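You operate a simulated robot arm through the tools that you are given. There is no shell and no other tool.

You run a simulated robot arm. Do the job below in one go: nothing can be reset, and whatever is moved stays where it is left.

JOB
Dry the cast on the teal board in the airing box.
Fine: tray shut, vent open, fan on till the green lamp lights, then fan off; the cast stays in; leave the other cast.

The check looks at the end state, three seconds after you hand in, the way a careful person would. Anything else that was tipped, shoved, dropped, spilled or broken makes it a failure.

ROBOT AND FRAMES
A 6-joint arm with a fingered hand, fixed in place. Base frame: the origin is on the floor under the middle of its stand, x ahead of it, y to its left, z up; the work surface is at about z = 950. Lengths are in mm, angles in degrees, forces in N, time in s.
With the tool pointing down near the work surface it reaches from about 240 to 680 mm from the base axis. Its first joint turns from -166.0 to 166.0 degrees. Payload 4 kg.
Tool frame: the origin (TCP) lies between the finger pads and is the grasp point; the fingertips stand 26 mm ahead of it; z points along the fingers, y is the line along which they close. The gripper opens to 148 mm; its body begins 73 mm behind the TCP. The gripper is a hand of 3 fingers: y runs from the thumb to the fingers, the wrist lies at [0, 0, -239] in the tool frame, and closing takes about 1.5 s.
Orientation is that of the tool frame in the base frame, as [roll, pitch, yaw] about the fixed x, y, z axes, in that order (R = Rz(yaw) Ry(pitch) Rx(roll)). With the fingers straight down and closing along the base's y, the tool's x points along the base's -x, its y along +y and its z along -z.

CONTROLS
- The arm moves only by the tool play_rows. Its arguments are lists of equal length, an entry for each row: "dp": the shift along the tool's x, y, z in units of 400 mm (1.0 is 400 mm), a list of three; "turn": the turn, a rotation vector about the tool's x, y, z in units of 60 degrees (1.0 is 60 degrees), a list of three; "grip": the finger opening in mm, from 0 to 148. In form: {"dp": [[dx, dy, dz], ...], "turn": [[ax, ay, az], ...], "grip": [grip, ...]}. A call has 1 to 20 rows; each row is the pose to reach, as a shift and turn from the pose commanded when the call began, along the tool's axes at that moment. A call with a number of a shift or a turn outside -1 to 1 is refused whole. Each row takes 0.2 s and may step no farther than 50 mm and 8.6 degrees from the row before; otherwise, or with a gripper value out of range, the whole call is refused. Where a pose cannot be reached the arm comes as near as it can. A force on the tool above 50 N (or 10 N above the force at the start of the call, whichever is more), or a blocked arm, ends the call early, and 0.2 s more pass. The fingers move at their own pace (about 153 mm/s each) and stop on an object; they squeeze with about 24 N. The grip force told is the motor's: it shows also when the fingers shut on nothing. Time passes only in rows, and 0.2 s behind the last, so rows that repeat a pose let the fingers close. It gives the time, the measured TCP pose, the force on the tool (base axes), the opening and the grip force at its end, in the units of the frame above (readings bear some noise), with the torque about the TCP (base axes, N m) and any sound that the robot's microphone picked up, and new pictures: "show" is both (left out), scene, wrist or none.
- Cameras (640 x 400 px; columns grow to the right, rows downward): "scene" is fixed at [219.8, 650.8, 1679.8]; the picture's right is [-0.79, -0.61, 0.00], its down [-0.46, 0.60, -0.66] and it looks along [0.40, -0.52, -0.75] (base axes); focal length 316 px, centre (320, 200). "wrist" rides on the gripper at [68, -39, -90] in the tool frame; the picture's right is [0.50, 0.87, 0.00], its down [-0.65, 0.38, -0.65] and it looks along [-0.57, 0.33, 0.76] (tool axes); focal length 222 px, centre (320, 200). There is no depth. A picture from a camera that has moved, and an enlarged one, comes with that camera's place and axes in the base frame and with its lens.
- slide_trunk(by): moves the trunk up (or, below 0, down) by that many mm; the arm rides with it, the base frame stays. It gives what a move gives, with no picture.
- set_grasp(shape): the hand has 3 fingers and takes this shape, open, in about a second: jaw (thumb against the fingers, like two jaws); tri (thumb and two fingers); tip (a fingertip pinch); poke (one finger out to press); point (the index stretched); flat (the hand flat); cup (the hand cupped); fist (a fist). The gripper value then closes the fingers along that shape, each until it touches; the sizes above hold for jaw. It gives what a move gives, with no picture.
- inspect(camera, box): a new picture of the part [left, top, right, bottom] of that camera's present view, enlarged. No time passes.
- job_done(): hands the job in; it is judged then, once.

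Places have to be worked out from the pictures, the camera data and where the tool is seen. Open the gripper and draw the arm clear of the work before you hand the job in, unless the task says otherwise.

The tools are called after "Request:" by a JSON object that holds its "api" and its "payload". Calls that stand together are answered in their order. play_rows: Moves the arm, as the interface text tells. Its arguments: {"type":"object","properties":{"dp":{"type":"array"},"turn":{"type":"array"},"grip":{"type":"array"},"show":{"type":"string","enum":["both","scene","wrist","none"]}},"required":["dp","turn","grip"]} The other tools are called the same way: slide_trunk (by) moves the trunk up or down; set_grasp (shape) gives the hand a shape; inspect (camera, box) takes an enlarged picture of a part of a camera's view; job_done () hands the job in.

At the start:

```text
time: 0.0
position: [416.3, 70.7, 1232.1]
ee_rot: [-180.0, -0.1, -180.0]
force: [0.0, 0.6, -0.3]
ft_torque: [0.02, 0.01, -0.01]
grip_width: 148.1
grip_force: 0.1
shape: jaw
trunk travel left (down, up): [-275.0, 42.0]
```

scene: 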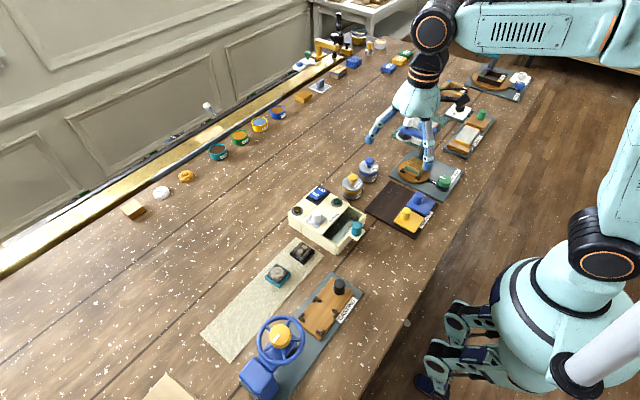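
wrist: 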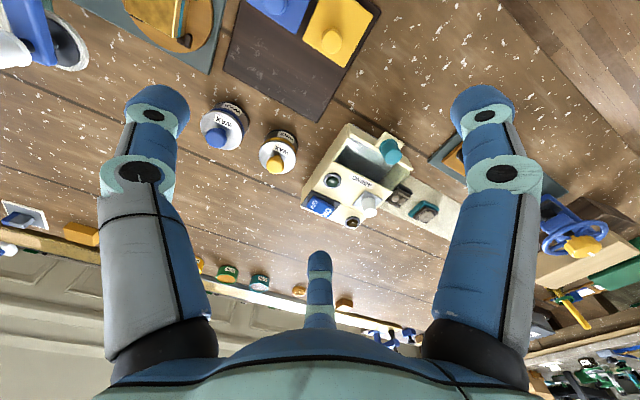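

The scene shows a cream box with an open tray (the airing box), and two small casts on a pale mat, one on a teal board. I'll look closer at these.

Request:
{"api": "inspect", "payload": {"camera": "scene", "box": [240, 160, 400, 300]}}

Request:
{"api": "inspect", "payload": {"camera": "wrist", "box": [280, 100, 480, 240]}}

```text
2.86 times, centred on (320, 230) of scene
camera zoom: at [219.8, 650.8, 1679.8], right [-0.79, -0.61, 0.0], down [-0.46, 0.6, -0.66], along [0.4, -0.52, -0.75], focal length 904 px, centre (320, 114)
```

zoom: 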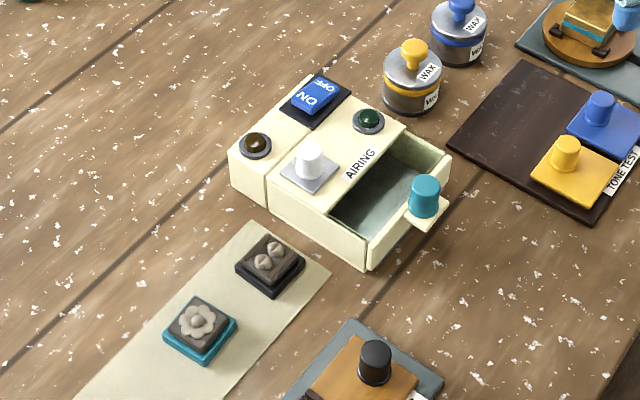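

```text
2.86 times, centred on (380, 170) of wrist
camera zoom: at [348.9, 32.5, 1322.3], right [-0.5, 0.87, 0.0], down [0.65, 0.38, 0.65], along [0.57, 0.33, -0.76], focal length 635 px, centre (149, 286)
```

zoom: 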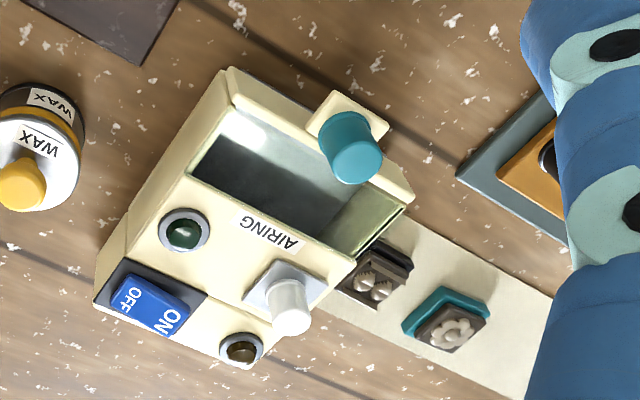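

The box sits about x 505–620, y 148–276 with the tray pulled out toward −x; the teal-board cast is near (535, 416), the other one near (530, 324). I'll move the hand closer above the box to see the vent, switch and tray in detail.

Request:
{"api": "play_rows", "payload": {"dp": [[-0.009, 0.05, 0.076], [-0.018, 0.1, 0.152], [-0.027, 0.15, 0.228], [-0.035, 0.1975, 0.305]], "turn": [[0, 0, 0], [0, 0, 0], [0, 0, 0], [0, 0, 0]], "grip": [148, 148, 148, 148]}}

```text
time: 1.0
position: [430.3, 151.5, 1110.7]
ee_rot: [-180.0, 0.0, 180.0]
force: [0.3, 0.3, -0.1]
ft_torque: [0.02, -0.01, 0.0]
grip_width: 148.0
grip_force: 0.0
shape: jaw
trunk travel left (down, up): [-275.0, 42.0]
camera wrist: at [363.0, 112.2, 1200.0], right [-0.5, 0.87, 0.0], down [0.66, 0.38, 0.65], along [0.57, 0.33, -0.76], focal length 222 px, centre (320, 200)
```

scene: 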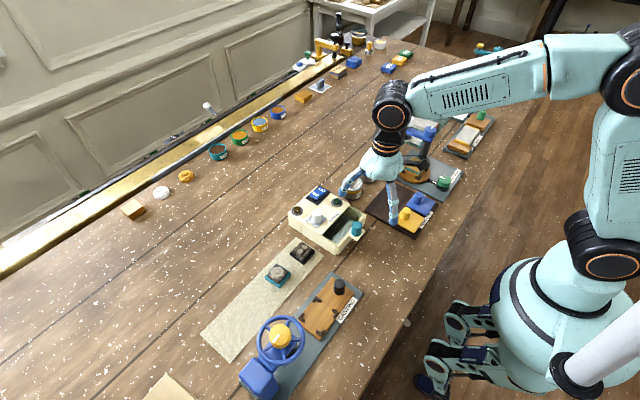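
wrist: 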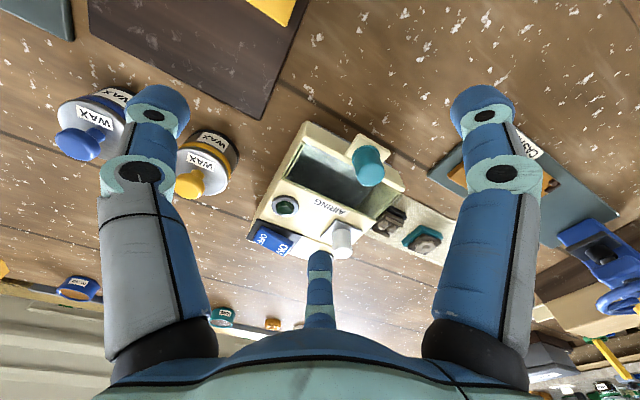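

The fingers show up at about 120° apart around the tool axis. I'll zoom in on the box in both views, before checking how the hand closes.

Request:
{"api": "inspect", "payload": {"camera": "wrist", "box": [230, 110, 430, 265]}}

Request:
{"api": "inspect", "payload": {"camera": "scene", "box": [280, 150, 440, 260]}}

```text
2.58 times, centred on (330, 188) of wrist
camera zoom: at [363.0, 112.2, 1200.0], right [-0.5, 0.87, 0.0], down [0.66, 0.38, 0.65], along [0.57, 0.33, -0.76], focal length 573 px, centre (294, 232)
```

zoom: 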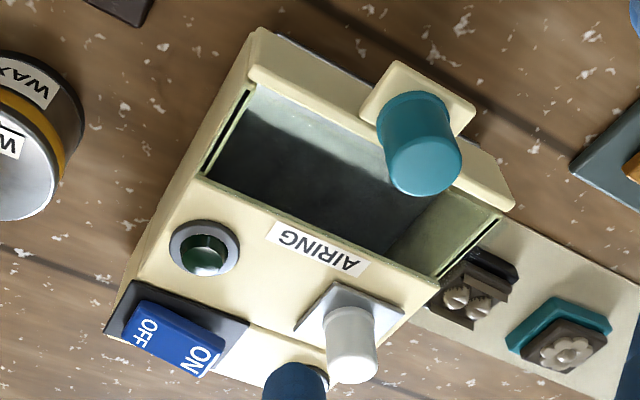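

```text
3.64 times, centred on (360, 205) of scene
camera zoom: at [219.8, 650.8, 1679.8], right [-0.79, -0.61, 0.0], down [-0.46, 0.6, -0.66], along [0.4, -0.52, -0.75], focal length 1151 px, centre (174, 182)
```

zoom: 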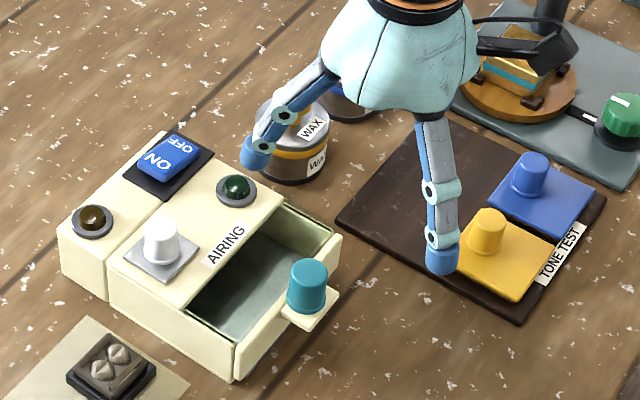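

The vent is a white knob on a grey plate, the rocker is ON/OFF, and the green lamp is dark. I'll test how the jaw shape closes here in free air.

Request:
{"api": "play_rows", "payload": {"dp": [[0, 0, 0], [0, 0, 0], [0, 0, 0], [0, 0, 0], [0, 0, 0]], "turn": [[0, 0, 0], [0, 0, 0], [0, 0, 0], [0, 0, 0], [0, 0, 0]], "grip": [60, 60, 60, 60, 60]}}

```text
time: 2.2
position: [429.8, 150.1, 1111.8]
ee_rot: [179.9, 0.0, -180.0]
force: [-0.4, 0.1, 0.3]
ft_torque: [0.02, 0.01, -0.03]
grip_width: 60.4
grip_force: 0.0
shape: jaw
trunk travel left (down, up): [-275.0, 42.0]
camera wrist: at [362.7, 111.7, 1200.7], right [-0.5, 0.87, 0.0], down [0.65, 0.38, 0.65], along [0.57, 0.33, -0.76], focal length 222 px, centre (320, 200)
```

scene: 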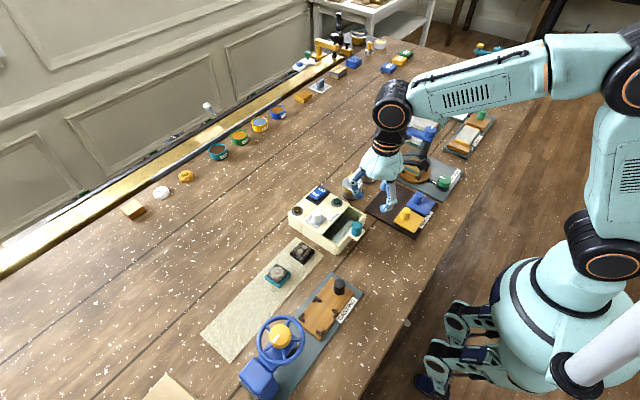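
wrist: 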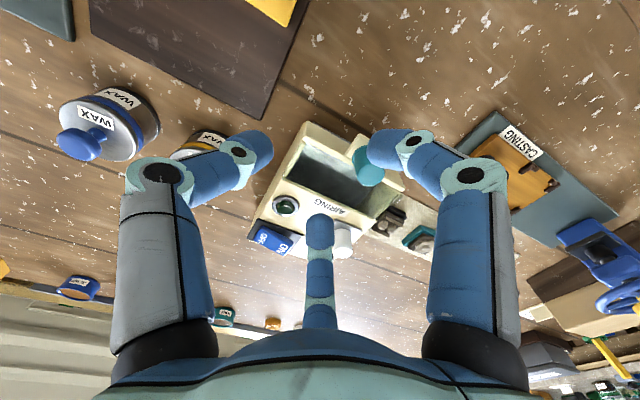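

In "jaw" the fingers close radially from 120° apart. I'll check what the "tip" pinch looks like.

Request:
{"api": "set_grasp", "payload": {"shape": "tip"}}

Request:
{"api": "inspect", "payload": {"camera": "wrist", "box": [0, 0, 640, 400]}}

Request:
{"api": "inspect", "payload": {"camera": "scene", "box": [300, 100, 460, 240]}}

```text
time: 3.1
position: [430.4, 148.8, 1110.6]
ee_rot: [-180.0, 0.0, 180.0]
force: [-0.3, 0.6, 0.1]
ft_torque: [0.01, -0.01, 0.0]
grip_width: 147.9
grip_force: 0.0
shape: tip
trunk travel left (down, up): [-275.0, 42.0]
```

```text
1.00 times, centred on (320, 200) of wrist (not enlarged: the box is as wide or as high as the picture)
camera zoom: at [362.6, 111.7, 1200.6], right [-0.5, 0.87, 0.0], down [0.65, 0.38, 0.65], along [0.57, 0.33, -0.76], focal length 222 px, centre (320, 200)
```

zoom: 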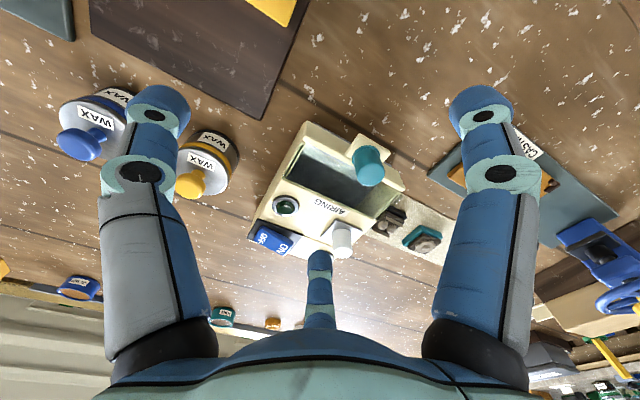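

```text
2.86 times, centred on (380, 170) of scene
camera zoom: at [219.8, 650.8, 1679.8], right [-0.79, -0.61, 0.0], down [-0.46, 0.6, -0.66], along [0.4, -0.52, -0.75], focal length 904 px, centre (149, 286)
```

zoom: 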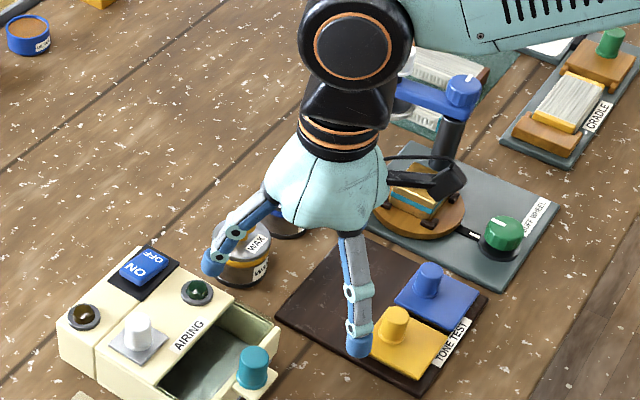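

Open, the tip shape looks the same; I'll close it partly to see which fingers move.

Request:
{"api": "play_rows", "payload": {"dp": [[0, 0, 0], [0, 0, 0], [0, 0, 0], [0, 0, 0], [0, 0, 0]], "turn": [[0, 0, 0], [0, 0, 0], [0, 0, 0], [0, 0, 0], [0, 0, 0]], "grip": [45, 45, 45, 45, 45], "show": "wrist"}}

Request:
{"api": "inspect", "payload": {"camera": "scene", "box": [300, 100, 460, 240]}}

```text
time: 4.3
position: [428.7, 150.4, 1111.7]
ee_rot: [180.0, 0.0, -180.0]
force: [-0.6, 0.2, 0.3]
ft_torque: [0.01, 0.01, 0.01]
grip_width: 45.1
grip_force: 0.0
shape: tip
trunk travel left (down, up): [-275.0, 42.0]
camera wrist: at [362.6, 111.7, 1200.6], right [-0.5, 0.87, 0.0], down [0.65, 0.38, 0.65], along [0.57, 0.33, -0.76], focal length 222 px, centre (320, 200)
```

wrist: 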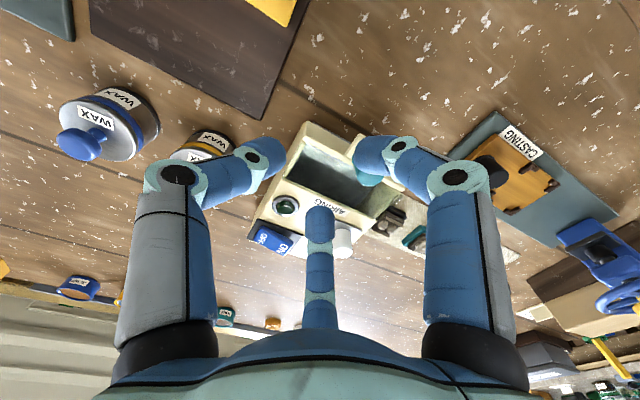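

```text
2.86 times, centred on (380, 170) of scene
camera zoom: at [219.8, 650.8, 1679.8], right [-0.79, -0.61, 0.0], down [-0.46, 0.6, -0.66], along [0.4, -0.52, -0.75], focal length 904 px, centre (149, 286)
```

zoom: 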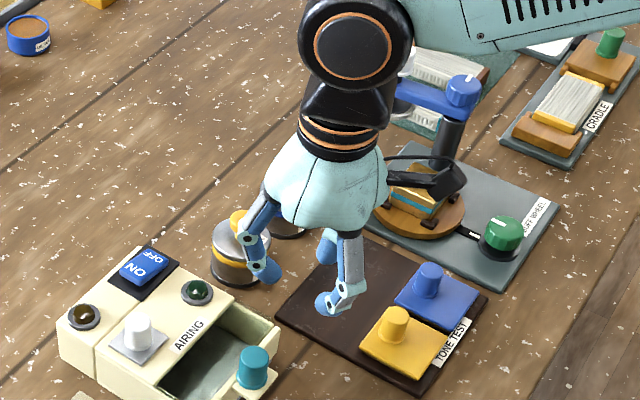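

All shapes close the three fingers radially. Triangulating, I get: teal tray knob top ≈ (441, 211, 1036), vent knob top ≈ (542, 247, 1040), green lamp ≈ (534, 165), rocker ≈ (593, 175) with its ON end toward +y. The tray opening is only ~41 mm in x while the teal board is ~46 mm, so it may need pulling out further. I'll zoom in on the vent and cast.

Request:
{"api": "inspect", "payload": {"camera": "scene", "box": [285, 180, 345, 230]}}

Request:
{"api": "inspect", "payload": {"camera": "scene", "box": [255, 235, 325, 290]}}

Request:
{"api": "inspect", "payload": {"camera": "wrist", "box": [320, 190, 450, 270]}}

```text
8.00 times, centred on (315, 205) of scene
camera zoom: at [219.8, 650.8, 1679.8], right [-0.79, -0.61, 0.0], down [-0.46, 0.6, -0.66], along [0.4, -0.52, -0.75], focal length 2531 px, centre (360, 160)
```

zoom: 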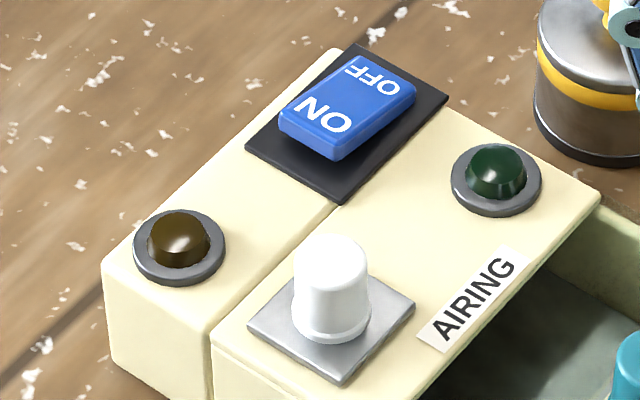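

```text
7.27 times, centred on (290, 262) of scene
camera zoom: at [219.8, 650.8, 1679.8], right [-0.79, -0.61, 0.0], down [-0.46, 0.6, -0.66], along [0.4, -0.52, -0.75], focal length 2301 px, centre (538, -254)
```

zoom: 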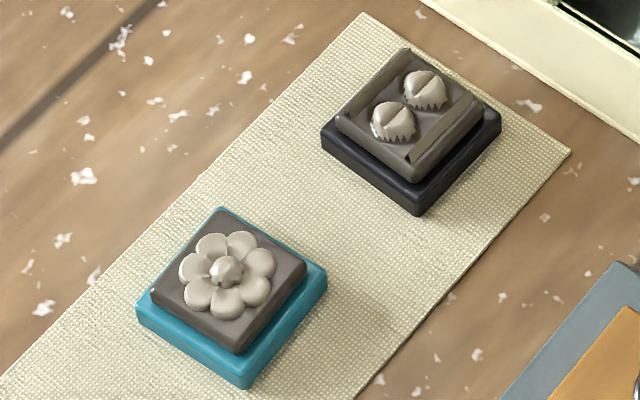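

```text
4.92 times, centred on (385, 230) of wrist
camera zoom: at [362.6, 111.7, 1200.6], right [-0.5, 0.87, 0.0], down [0.65, 0.38, 0.65], along [0.57, 0.33, -0.76], focal length 1094 px, centre (0, 52)
```

zoom: 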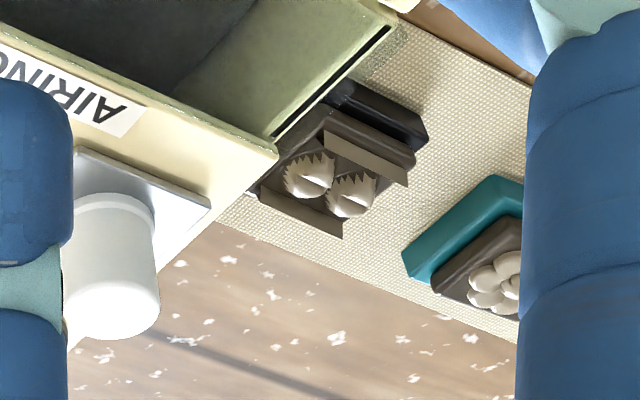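

The rocker's ON end stands up (OFF is pressed now), and the vent plate sits flush with no visible opening yet. Before working I'll check what the "poke" shape looks like for pressing the rocker later.

Request:
{"api": "set_grasp", "payload": {"shape": "poke"}}

Request:
{"api": "inspect", "payload": {"camera": "wrist", "box": [0, 0, 640, 400]}}

Request:
{"api": "inspect", "payload": {"camera": "scene", "box": [300, 100, 460, 240]}}

Request:
{"api": "set_grasp", "payload": {"shape": "tri"}}

Request:
{"api": "inspect", "payload": {"camera": "scene", "box": [300, 100, 460, 240]}}

```text
time: 5.2
position: [430.6, 149.5, 1110.8]
ee_rot: [-180.0, 0.0, -180.0]
force: [0.0, 0.6, 0.8]
ft_torque: [0.05, 0.03, -0.02]
grip_width: 0.0
grip_force: 0.0
shape: poke
trunk travel left (down, up): [-275.0, 42.0]
```

```text
1.00 times, centred on (320, 200) of wrist (not enlarged: the box is as wide or as high as the picture)
camera zoom: at [362.6, 111.7, 1200.6], right [-0.5, 0.87, 0.0], down [0.65, 0.38, 0.65], along [0.57, 0.33, -0.76], focal length 222 px, centre (320, 200)
```

zoom: 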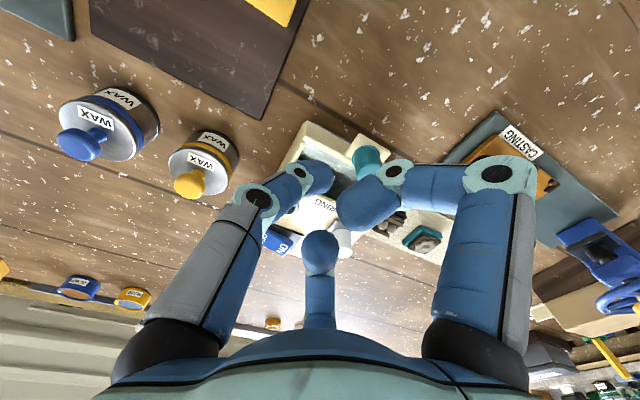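

```text
2.86 times, centred on (380, 170) of scene
camera zoom: at [219.8, 650.8, 1679.8], right [-0.79, -0.61, 0.0], down [-0.46, 0.6, -0.66], along [0.4, -0.52, -0.75], focal length 904 px, centre (149, 286)
```

zoom: 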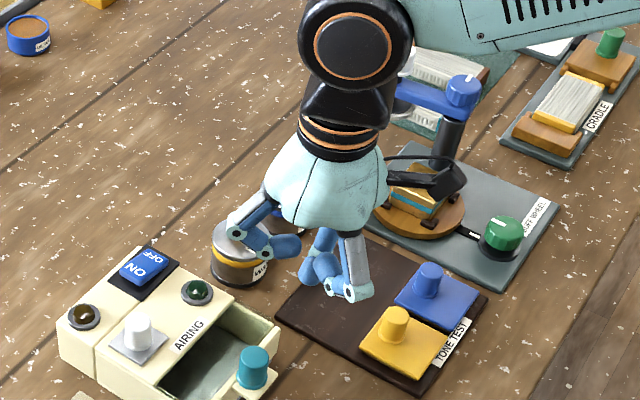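

```text
time: 6.1
position: [429.7, 150.1, 1111.2]
ee_rot: [-180.0, 0.1, 180.0]
force: [0.1, -0.5, 0.0]
ft_torque: [-0.01, 0.02, 0.04]
grip_width: 147.9
grip_force: 0.0
shape: tri
trunk travel left (down, up): [-275.0, 42.0]
```

```text
2.86 times, centred on (380, 170) of scene
camera zoom: at [219.8, 650.8, 1679.8], right [-0.79, -0.61, 0.0], down [-0.46, 0.6, -0.66], along [0.4, -0.52, -0.75], focal length 904 px, centre (149, 286)
```

zoom: 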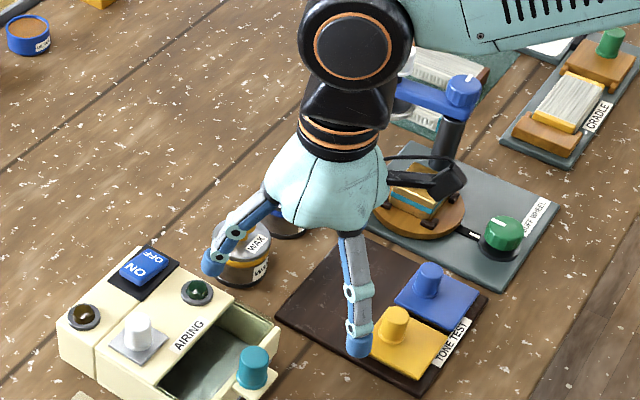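

In "poke" the thumb points down the tool axis with the other fingers curled, good for the rocker. Now back to jaw, then move above the teal tray knob at (441, 211) with a 70 mm opening.

Request:
{"api": "set_grasp", "payload": {"shape": "jaw"}}

Request:
{"api": "play_rows", "payload": {"dp": [[0, 0, 0], [-0.009, 0.05, 0.0], [-0.018, 0.1, 0.03], [-0.0268, 0.1533, 0.06], [-0.0268, 0.1533, 0.0875], [-0.0268, 0.1533, 0.0875]], "turn": [[0, 0, 0], [0, 0, 0], [0, 0, 0], [0, 0, 0], [0, 0, 0], [0, 0, 0]], "grip": [70, 70, 70, 70, 70, 70]}}

```text
time: 7.0
position: [430.0, 149.3, 1111.5]
ee_rot: [-180.0, 0.1, -180.0]
force: [-0.9, -0.2, 0.1]
ft_torque: [0.0, -0.01, 0.0]
grip_width: 147.9
grip_force: 0.1
shape: jaw
trunk travel left (down, up): [-275.0, 42.0]
```

```text
time: 8.4
position: [441.3, 212.1, 1076.3]
ee_rot: [-180.0, 0.0, -180.0]
force: [-0.4, 0.3, 0.3]
ft_torque: [0.01, 0.02, 0.02]
grip_width: 70.4
grip_force: 0.0
shape: jaw
trunk travel left (down, up): [-275.0, 42.0]
camera wrist: at [373.5, 173.6, 1164.8], right [-0.5, 0.87, 0.0], down [0.65, 0.38, 0.65], along [0.57, 0.33, -0.76], focal length 222 px, centre (320, 200)
```

scene: 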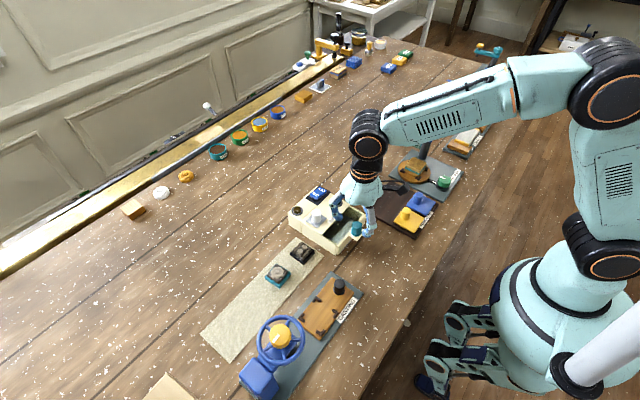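
wrist: 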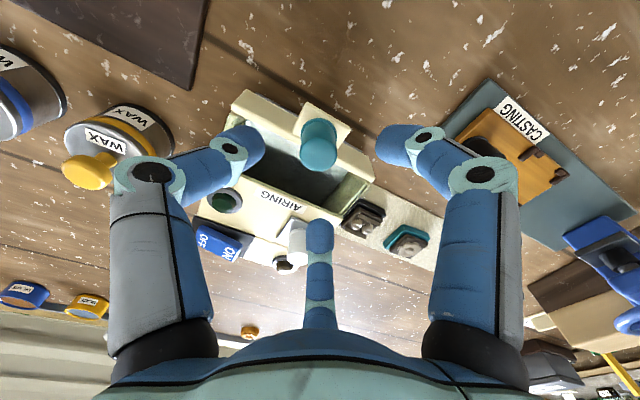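

The knob lies right on the tool axis (within ~4 mm). Descending to z≈1040 and then closing on it.

Request:
{"api": "play_rows", "payload": {"dp": [[0.007, 0, 0.025], [0.007, 0, 0.05], [0.007, 0, 0.075], [0.007, 0, 0.09], [0.007, 0, 0.09]], "turn": [[0, 0, 0], [0, 0, 0], [0, 0, 0], [0, 0, 0], [0, 0, 0]], "grip": [70, 70, 70, 70, 70]}}

```text
time: 9.6
position: [438.6, 210.3, 1039.3]
ee_rot: [-179.9, 0.1, -180.0]
force: [0.1, 0.7, -0.4]
ft_torque: [0.0, -0.02, -0.02]
grip_width: 70.5
grip_force: 0.1
shape: jaw
trunk travel left (down, up): [-275.0, 42.0]
camera wrist: at [370.8, 172.8, 1128.7], right [-0.5, 0.87, 0.0], down [0.65, 0.38, 0.65], along [0.57, 0.33, -0.76], focal length 222 px, centre (320, 200)
```

scene: 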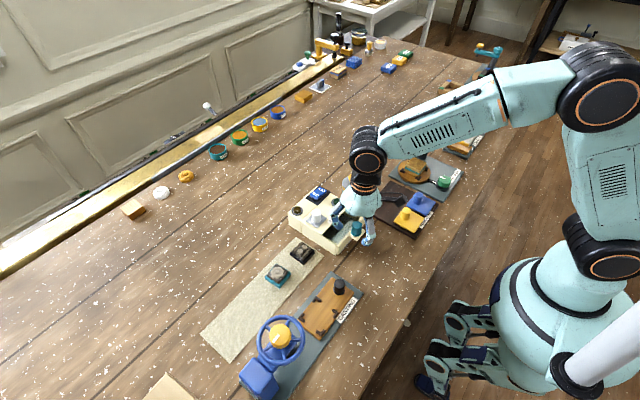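
wrist: 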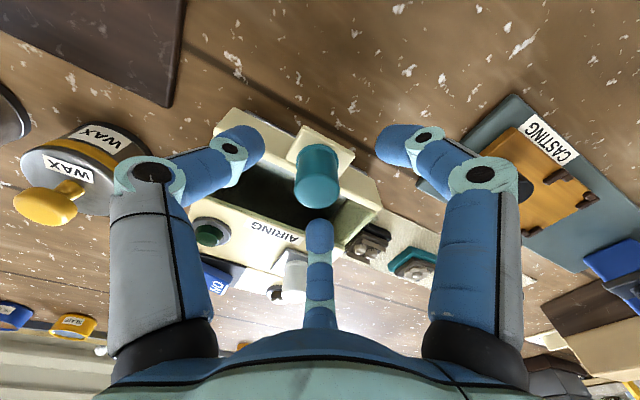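

No contact so far and the knob is between the fingers. Closing on it.

Request:
{"api": "play_rows", "payload": {"dp": [[0, 0, 0], [0, 0, 0], [0, 0, 0], [0, 0, 0], [0, 0, 0]], "turn": [[0, 0, 0], [0, 0, 0], [0, 0, 0], [0, 0, 0], [0, 0, 0]], "grip": [40, 20, 15, 15, 15]}}

Request:
{"api": "inspect", "payload": {"camera": "scene", "box": [290, 170, 410, 270]}}

```text
time: 10.8
position: [438.2, 210.5, 1038.9]
ee_rot: [-180.0, -0.1, 180.0]
force: [-2.3, -1.3, -4.1]
ft_torque: [-0.05, 0.01, -0.04]
grip_width: 19.4
grip_force: 23.7
shape: jaw
trunk travel left (down, up): [-275.0, 42.0]
camera wrist: at [370.6, 172.7, 1128.7], right [-0.5, 0.87, 0.0], down [0.66, 0.38, 0.65], along [0.57, 0.33, -0.76], focal length 222 px, centre (320, 200)
```

scene: 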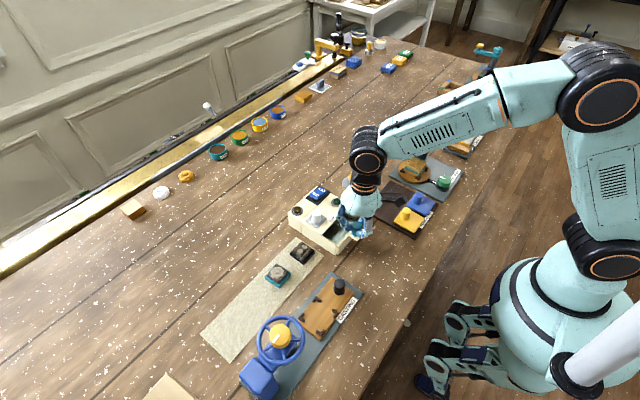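
wrist: 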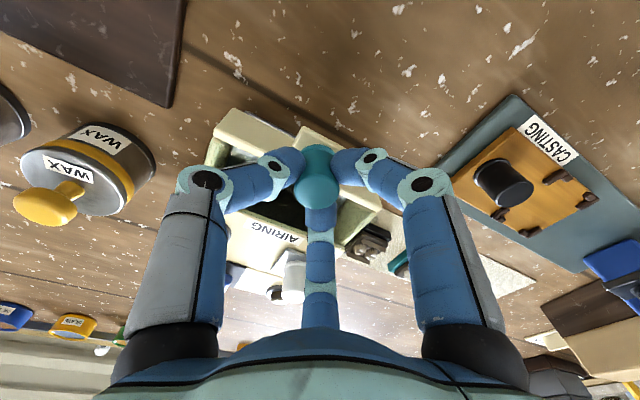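

```text
4.00 times, centred on (350, 220) of scene
camera zoom: at [219.8, 650.8, 1679.8], right [-0.79, -0.61, 0.0], down [-0.46, 0.6, -0.66], along [0.4, -0.52, -0.75], focal length 1266 px, centre (200, 120)
```

zoom: 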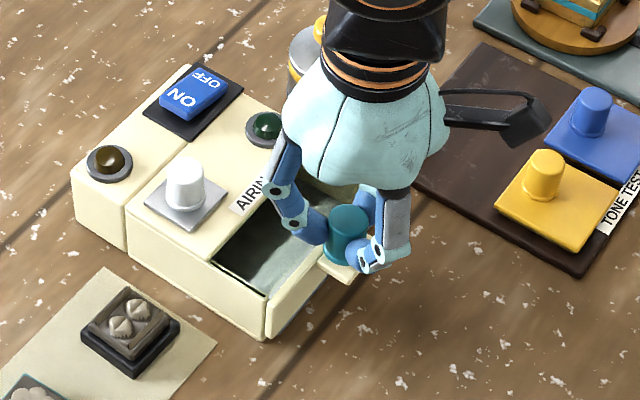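

The knob is gripped. Pulling the tray gently toward −x (tool +x), 30 mm in small steps, watching the force.

Request:
{"api": "play_rows", "payload": {"dp": [[0.01, 0, 0], [0.02, 0, 0], [0.03, 0, 0], [0.04, 0, 0], [0.05, 0, 0], [0.06, 0, 0], [0.075, 0, 0]], "turn": [[0, 0, 0], [0, 0, 0], [0, 0, 0], [0, 0, 0], [0, 0, 0], [0, 0, 0], [0, 0, 0]], "grip": [15, 15, 15, 15, 15, 15, 15], "show": "wrist"}}

Request:
{"api": "inspect", "payload": {"camera": "scene", "box": [290, 170, 410, 270]}}

```text
time: 12.4
position: [408.4, 211.0, 1039.4]
ee_rot: [-179.9, 0.0, -180.0]
force: [0.6, -2.0, -7.1]
ft_torque: [-0.07, 0.01, -0.02]
grip_width: 19.3
grip_force: 24.3
shape: jaw
trunk travel left (down, up): [-275.0, 42.0]
camera wrist: at [340.5, 172.9, 1128.8], right [-0.5, 0.87, 0.0], down [0.66, 0.38, 0.65], along [0.57, 0.33, -0.76], focal length 222 px, centre (320, 200)
```

wrist: 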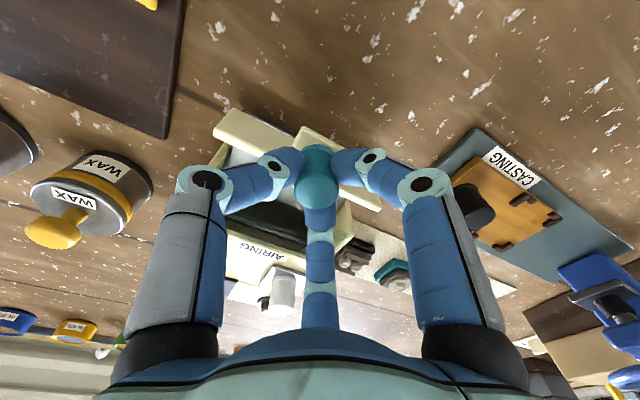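

```text
4.00 times, centred on (350, 220) of scene
camera zoom: at [219.8, 650.8, 1679.8], right [-0.79, -0.61, 0.0], down [-0.46, 0.6, -0.66], along [0.4, -0.52, -0.75], focal length 1266 px, centre (200, 120)
```

zoom: 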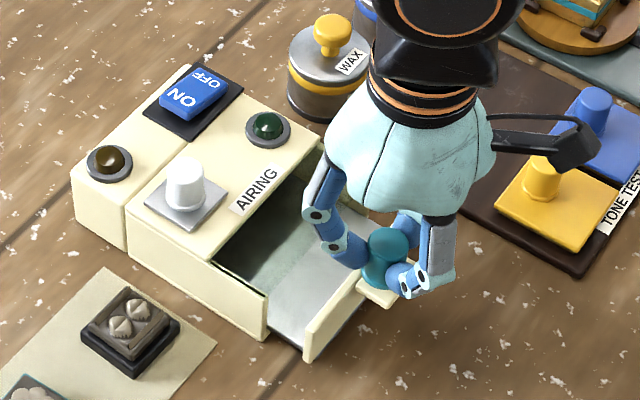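

The tray floor slides out easily with its front panel while the box's side walls stay. I'll keep pulling to find more opening, carefully.

Request:
{"api": "play_rows", "payload": {"dp": [[0.01, 0, 0], [0.02, 0, 0], [0.03, 0, 0], [0.04, 0, 0], [0.05, 0, 0], [0.06, 0, 0], [0.07, 0, 0]], "turn": [[0, 0, 0], [0, 0, 0], [0, 0, 0], [0, 0, 0], [0, 0, 0], [0, 0, 0], [0, 0, 0]], "grip": [15, 15, 15, 15, 15, 15, 15], "show": "wrist"}}

Request:
{"api": "inspect", "payload": {"camera": "scene", "box": [290, 170, 410, 270]}}

```text
time: 14.0
position: [380.0, 211.4, 1039.7]
ee_rot: [-180.0, 0.0, 180.0]
force: [0.3, -0.5, -7.5]
ft_torque: [-0.09, -0.02, 0.0]
grip_width: 19.4
grip_force: 24.3
shape: jaw
trunk travel left (down, up): [-275.0, 42.0]
camera wrist: at [313.4, 172.8, 1128.8], right [-0.5, 0.87, 0.0], down [0.65, 0.38, 0.65], along [0.57, 0.33, -0.76], focal length 222 px, centre (320, 200)
```

wrist: 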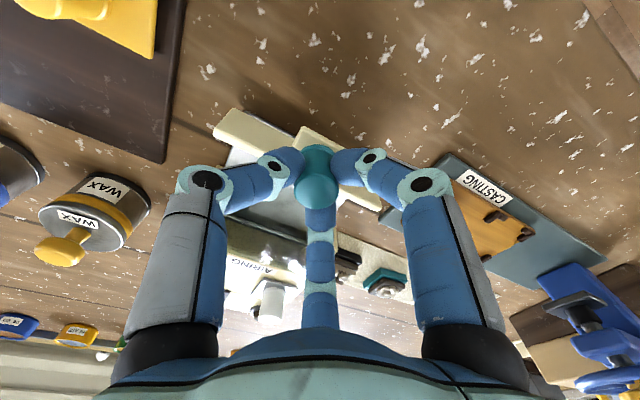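

```text
4.00 times, centred on (350, 220) of scene
camera zoom: at [219.8, 650.8, 1679.8], right [-0.79, -0.61, 0.0], down [-0.46, 0.6, -0.66], along [0.4, -0.52, -0.75], focal length 1266 px, centre (200, 120)
```

zoom: 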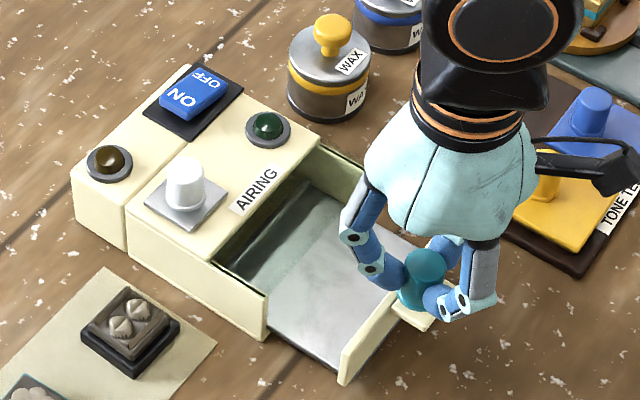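

Still sliding freely. More room for the fingers would help, so I'll pull about 30 mm more, stopping on any resistance.

Request:
{"api": "play_rows", "payload": {"dp": [[0.01, 0, 0], [0.02, 0, 0], [0.03, 0, 0], [0.04, 0, 0], [0.05, 0, 0], [0.06, 0, 0], [0.07, 0, 0]], "turn": [[0, 0, 0], [0, 0, 0], [0, 0, 0], [0, 0, 0], [0, 0, 0], [0, 0, 0], [0, 0, 0]], "grip": [15, 15, 15, 15, 15, 15, 15], "show": "wrist"}}

Request:
{"api": "inspect", "payload": {"camera": "scene", "box": [290, 170, 410, 270]}}

```text
time: 15.6
position: [352.7, 210.6, 1038.7]
ee_rot: [180.0, -0.1, -180.0]
force: [1.3, -2.2, -8.9]
ft_torque: [-0.07, -0.01, -0.02]
grip_width: 19.3
grip_force: 24.1
shape: jaw
trunk travel left (down, up): [-275.0, 42.0]
camera wrist: at [285.4, 172.9, 1129.0], right [-0.5, 0.87, 0.0], down [0.66, 0.38, 0.65], along [0.57, 0.33, -0.76], focal length 222 px, centre (320, 200)
```

wrist: 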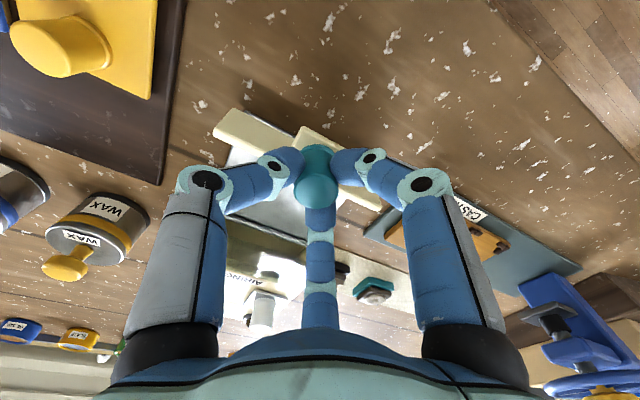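

```text
4.00 times, centred on (350, 220) of scene
camera zoom: at [219.8, 650.8, 1679.8], right [-0.79, -0.61, 0.0], down [-0.46, 0.6, -0.66], along [0.4, -0.52, -0.75], focal length 1266 px, centre (200, 120)
```

zoom: 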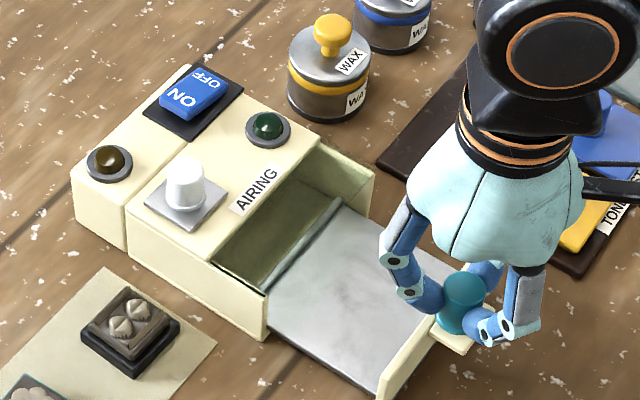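

The tray is now out 86 mm with a low rear lip visible at x≈472 and front panel inner face at x≈372, giving ~100 mm of floor. I'll release the knob and lift clear.

Request:
{"api": "play_rows", "payload": {"dp": [[0, 0, 0], [0, 0, 0], [0, 0, 0], [0, 0, -0.05], [0, 0, -0.1], [0, 0, -0.15], [0, 0, -0.2], [0, 0, -0.25]], "turn": [[0, 0, 0], [0, 0, 0], [0, 0, 0], [0, 0, 0], [0, 0, 0], [0, 0, 0], [0, 0, 0], [0, 0, 0]], "grip": [60, 60, 60, 60, 60, 60, 60, 60]}}

Request:
{"api": "inspect", "payload": {"camera": "scene", "box": [290, 170, 410, 270]}}

```text
time: 17.4
position: [353.1, 211.3, 1141.5]
ee_rot: [179.9, 0.0, -180.0]
force: [-0.7, -0.2, 0.7]
ft_torque: [0.03, -0.02, 0.03]
grip_width: 59.1
grip_force: 0.2
shape: jaw
trunk travel left (down, up): [-275.0, 42.0]
camera wrist: at [284.5, 173.3, 1230.4], right [-0.5, 0.87, 0.0], down [0.66, 0.38, 0.65], along [0.57, 0.33, -0.76], focal length 222 px, centre (320, 200)
```

scene: 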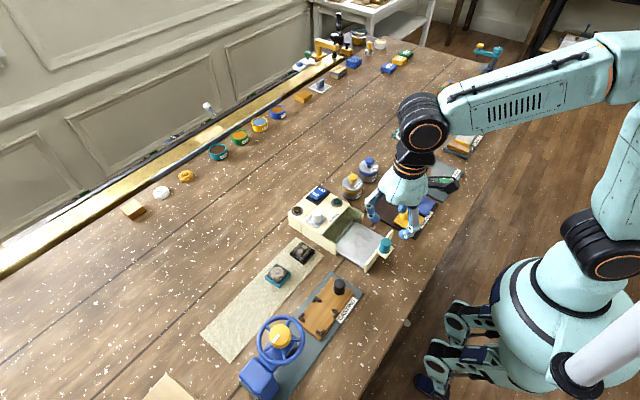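
wrist: 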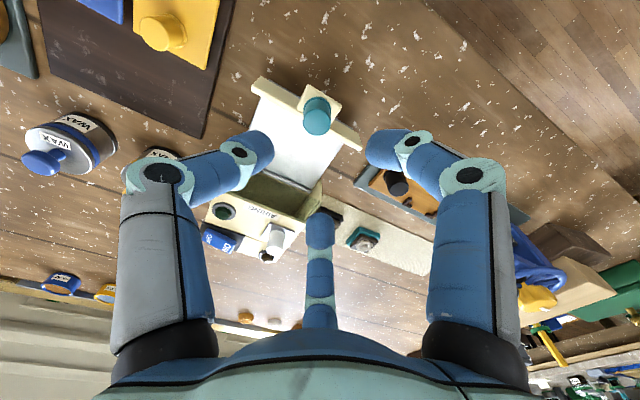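

```text
4.00 times, centred on (350, 220) of scene
camera zoom: at [219.8, 650.8, 1679.8], right [-0.79, -0.61, 0.0], down [-0.46, 0.6, -0.66], along [0.4, -0.52, -0.75], focal length 1266 px, centre (200, 120)
```

zoom: 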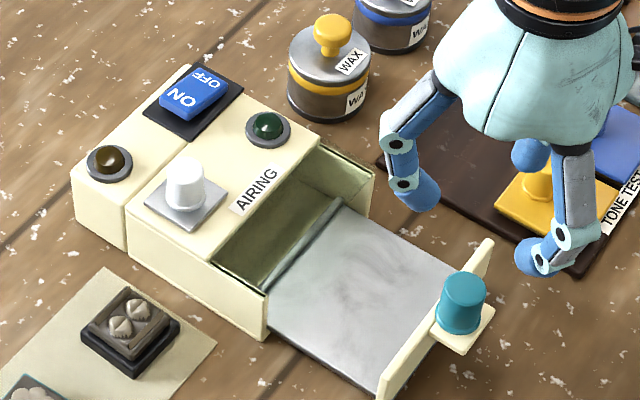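

The tray is free at ~86 mm open with the knob upright. Next I carry the open hand at safe height to above the teal-board cast around (535, 415).

Request:
{"api": "play_rows", "payload": {"dp": [[-0.065, 0.073, 0], [-0.13, 0.146, 0], [-0.195, 0.219, 0], [-0.26, 0.292, 0], [-0.325, 0.365, 0], [-0.39, 0.438, 0.0], [-0.4575, 0.51, 0.05], [-0.4575, 0.51, 0.1], [-0.4575, 0.51, 0.15], [-0.4575, 0.51, 0.15]], "turn": [[0, 0, 0], [0, 0, 0], [0, 0, 0], [0, 0, 0], [0, 0, 0], [0, 0, 0], [0, 0, 0], [0, 0, 0], [0, 0, 0], [0, 0, 0]], "grip": [80, 80, 80, 80, 80, 80, 80, 80, 80, 80]}}

Request:
{"api": "inspect", "payload": {"camera": "scene", "box": [230, 190, 350, 290]}}

Request:
{"api": "inspect", "payload": {"camera": "wrist", "box": [220, 60, 420, 220]}}

```text
time: 19.6
position: [535.8, 414.3, 1080.5]
ee_rot: [179.9, 0.0, 179.9]
force: [0.3, 0.7, -0.3]
ft_torque: [-0.03, 0.03, 0.0]
grip_width: 79.5
grip_force: 0.1
shape: jaw
out of reach, approached as far as the arm can: row 7, 8
trunk travel left (down, up): [-275.0, 42.0]
camera wrist: at [468.4, 376.1, 1168.9], right [-0.5, 0.87, 0.0], down [0.65, 0.38, 0.65], along [0.57, 0.33, -0.76], focal length 222 px, centre (320, 200)
```

scene: 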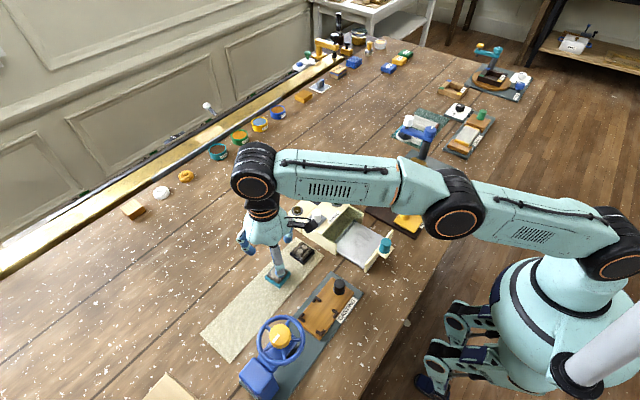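
wrist: 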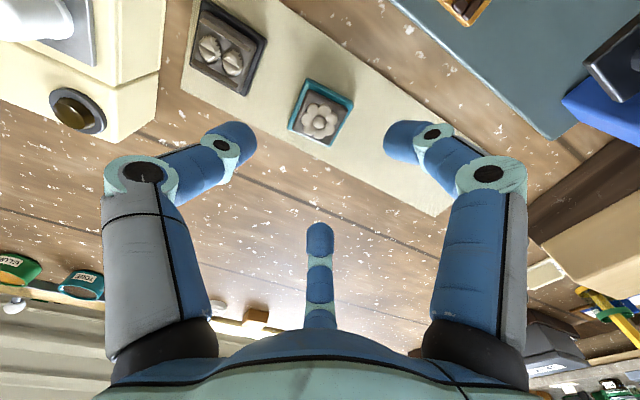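

```text
4.00 times, centred on (290, 240) of scene
camera zoom: at [219.8, 650.8, 1679.8], right [-0.79, -0.61, 0.0], down [-0.46, 0.6, -0.66], along [0.4, -0.52, -0.75], focal length 1266 px, centre (440, 40)
```

zoom: 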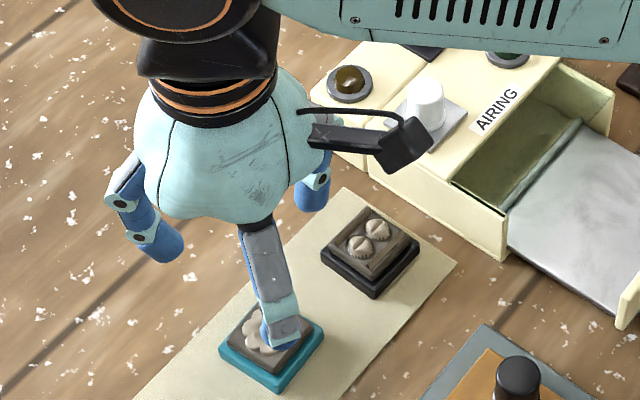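

```text
2.50 times, centred on (320, 140) of wrist
camera zoom: at [468.4, 376.1, 1168.9], right [-0.5, 0.87, 0.0], down [0.65, 0.38, 0.65], along [0.57, 0.33, -0.76], focal length 555 px, centre (320, 350)
```

zoom: 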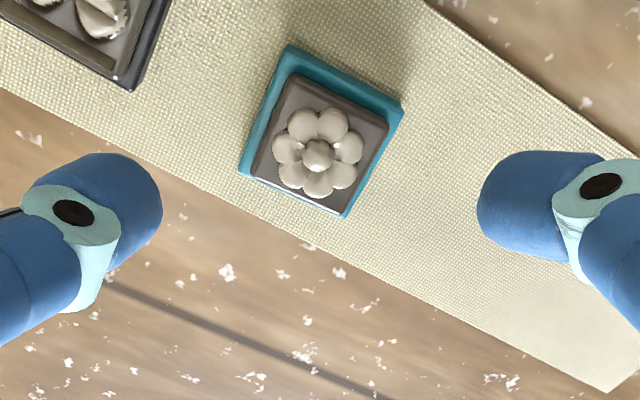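

The flower cast is centred at about (534.5, 413.5) with its board turned ~4.5° counter-clockwise; the other cast's edge is at y≈348. I align, set a 68 mm opening and descend to z≈1000 to check clearance.

Request:
{"api": "play_rows", "payload": {"dp": [[0.00175, -0.00375, 0.0], [0.00175, -0.00375, 0.05], [0.00175, -0.00375, 0.1], [0.00175, -0.00375, 0.15], [0.00175, -0.00375, 0.1975], [0.00175, -0.00375, 0.1975]], "turn": [[0, 0, -0.075], [0, 0, -0.075], [0, 0, -0.075], [0, 0, -0.075], [0, 0, -0.075], [0, 0, -0.075]], "grip": [68, 68, 68, 68, 68, 68]}}

Request:
{"api": "inspect", "payload": {"camera": "scene", "box": [230, 210, 350, 310]}}

Request:
{"api": "inspect", "payload": {"camera": "wrist", "box": [220, 80, 420, 240]}}

```text
time: 21.0
position: [535.7, 412.8, 1001.2]
ee_rot: [-179.9, 0.0, -175.4]
force: [0.4, 0.3, -0.4]
ft_torque: [0.02, -0.01, -0.01]
grip_width: 68.5
grip_force: 0.1
shape: jaw
trunk travel left (down, up): [-275.0, 42.0]
camera wrist: at [471.0, 369.6, 1090.0], right [-0.57, 0.82, 0.0], down [0.62, 0.43, 0.65], along [0.54, 0.37, -0.76], focal length 222 px, centre (320, 200)
```

scene: 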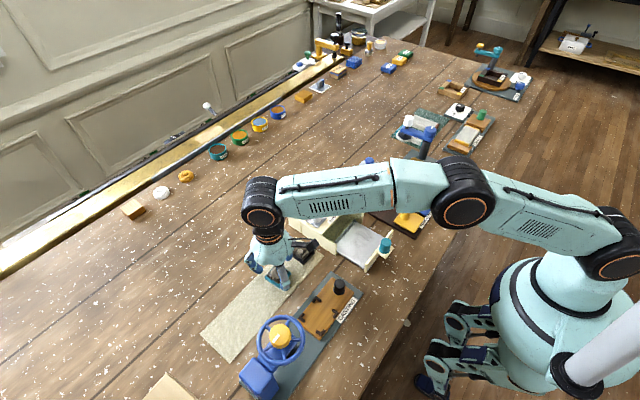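
wrist: 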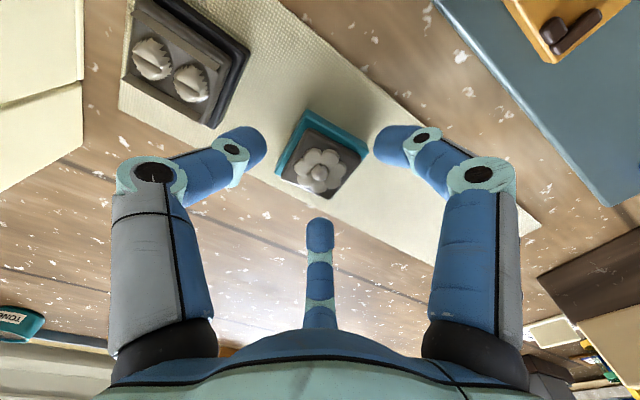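

```text
4.00 times, centred on (290, 260) of scene
camera zoom: at [219.8, 650.8, 1679.8], right [-0.79, -0.61, 0.0], down [-0.46, 0.6, -0.66], along [0.4, -0.52, -0.75], focal length 1266 px, centre (440, -40)
```

zoom: 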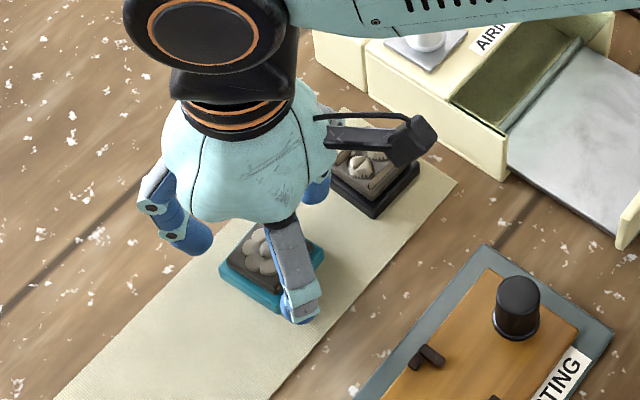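

```text
2.50 times, centred on (320, 160) of wrist
camera zoom: at [471.0, 369.6, 1090.0], right [-0.57, 0.82, 0.0], down [0.62, 0.43, 0.65], along [0.54, 0.37, -0.76], focal length 555 px, centre (320, 300)
```

zoom: 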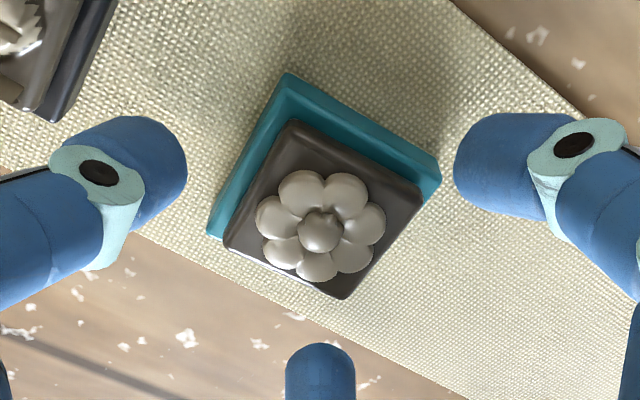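

The cast sits centred between the three fingers with clearance. Descending the last 21 mm slowly to TCP z≈979.

Request:
{"api": "play_rows", "payload": {"dp": [[0, 0, 0.015], [0, 0, 0.03], [0, 0, 0.04], [0, 0, 0.0475], [0, 0, 0.0525], [0, 0, 0.0525]], "turn": [[0, 0, 0], [0, 0, 0], [0, 0, 0], [0, 0, 0], [0, 0, 0], [0, 0, 0]], "grip": [68, 68, 68, 68, 68, 68], "show": "wrist"}}

Request:
{"api": "inspect", "payload": {"camera": "scene", "box": [240, 220, 340, 300]}}

Request:
{"api": "inspect", "payload": {"camera": "wrist", "box": [220, 80, 420, 240]}}

```text
time: 22.4
position: [534.2, 414.1, 979.4]
ee_rot: [-180.0, 0.0, -175.6]
force: [0.3, 0.1, 1.0]
ft_torque: [0.04, 0.0, 0.0]
grip_width: 68.2
grip_force: 0.1
shape: jaw
trunk travel left (down, up): [-275.0, 42.0]
camera wrist: at [470.6, 370.2, 1069.2], right [-0.57, 0.82, 0.0], down [0.62, 0.43, 0.65], along [0.54, 0.37, -0.76], focal length 222 px, centre (320, 200)
```

wrist: 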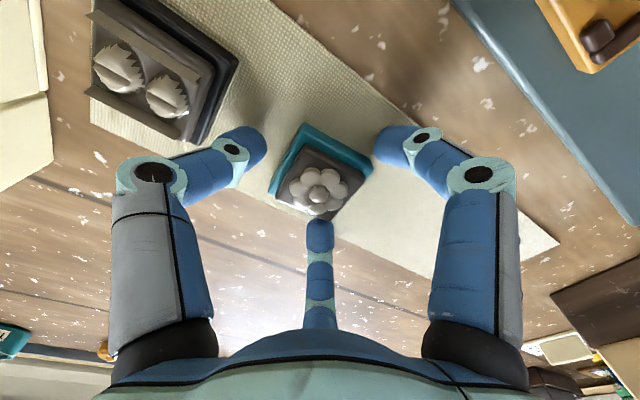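

```text
5.00 times, centred on (290, 260) of scene
camera zoom: at [219.8, 650.8, 1679.8], right [-0.79, -0.61, 0.0], down [-0.46, 0.6, -0.66], along [0.4, -0.52, -0.75], focal length 1582 px, centre (470, -100)
```

zoom: 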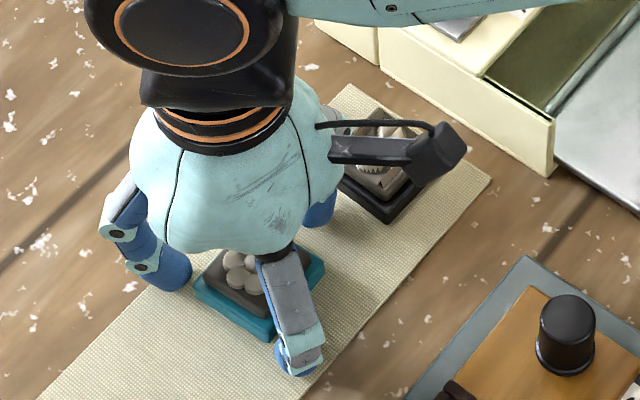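

```text
2.50 times, centred on (320, 160) of wrist
camera zoom: at [470.6, 370.2, 1069.2], right [-0.57, 0.82, 0.0], down [0.62, 0.43, 0.65], along [0.54, 0.37, -0.76], focal length 555 px, centre (320, 300)
```

zoom: 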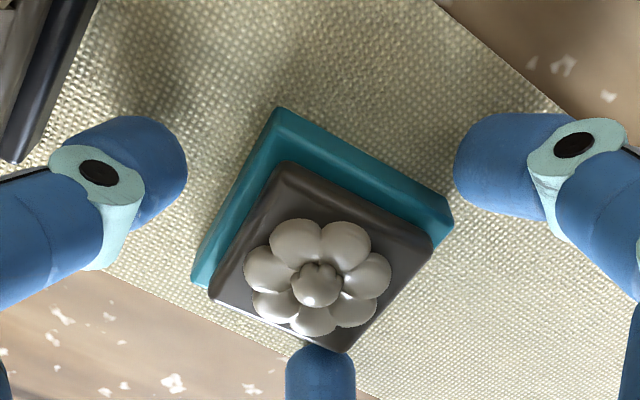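

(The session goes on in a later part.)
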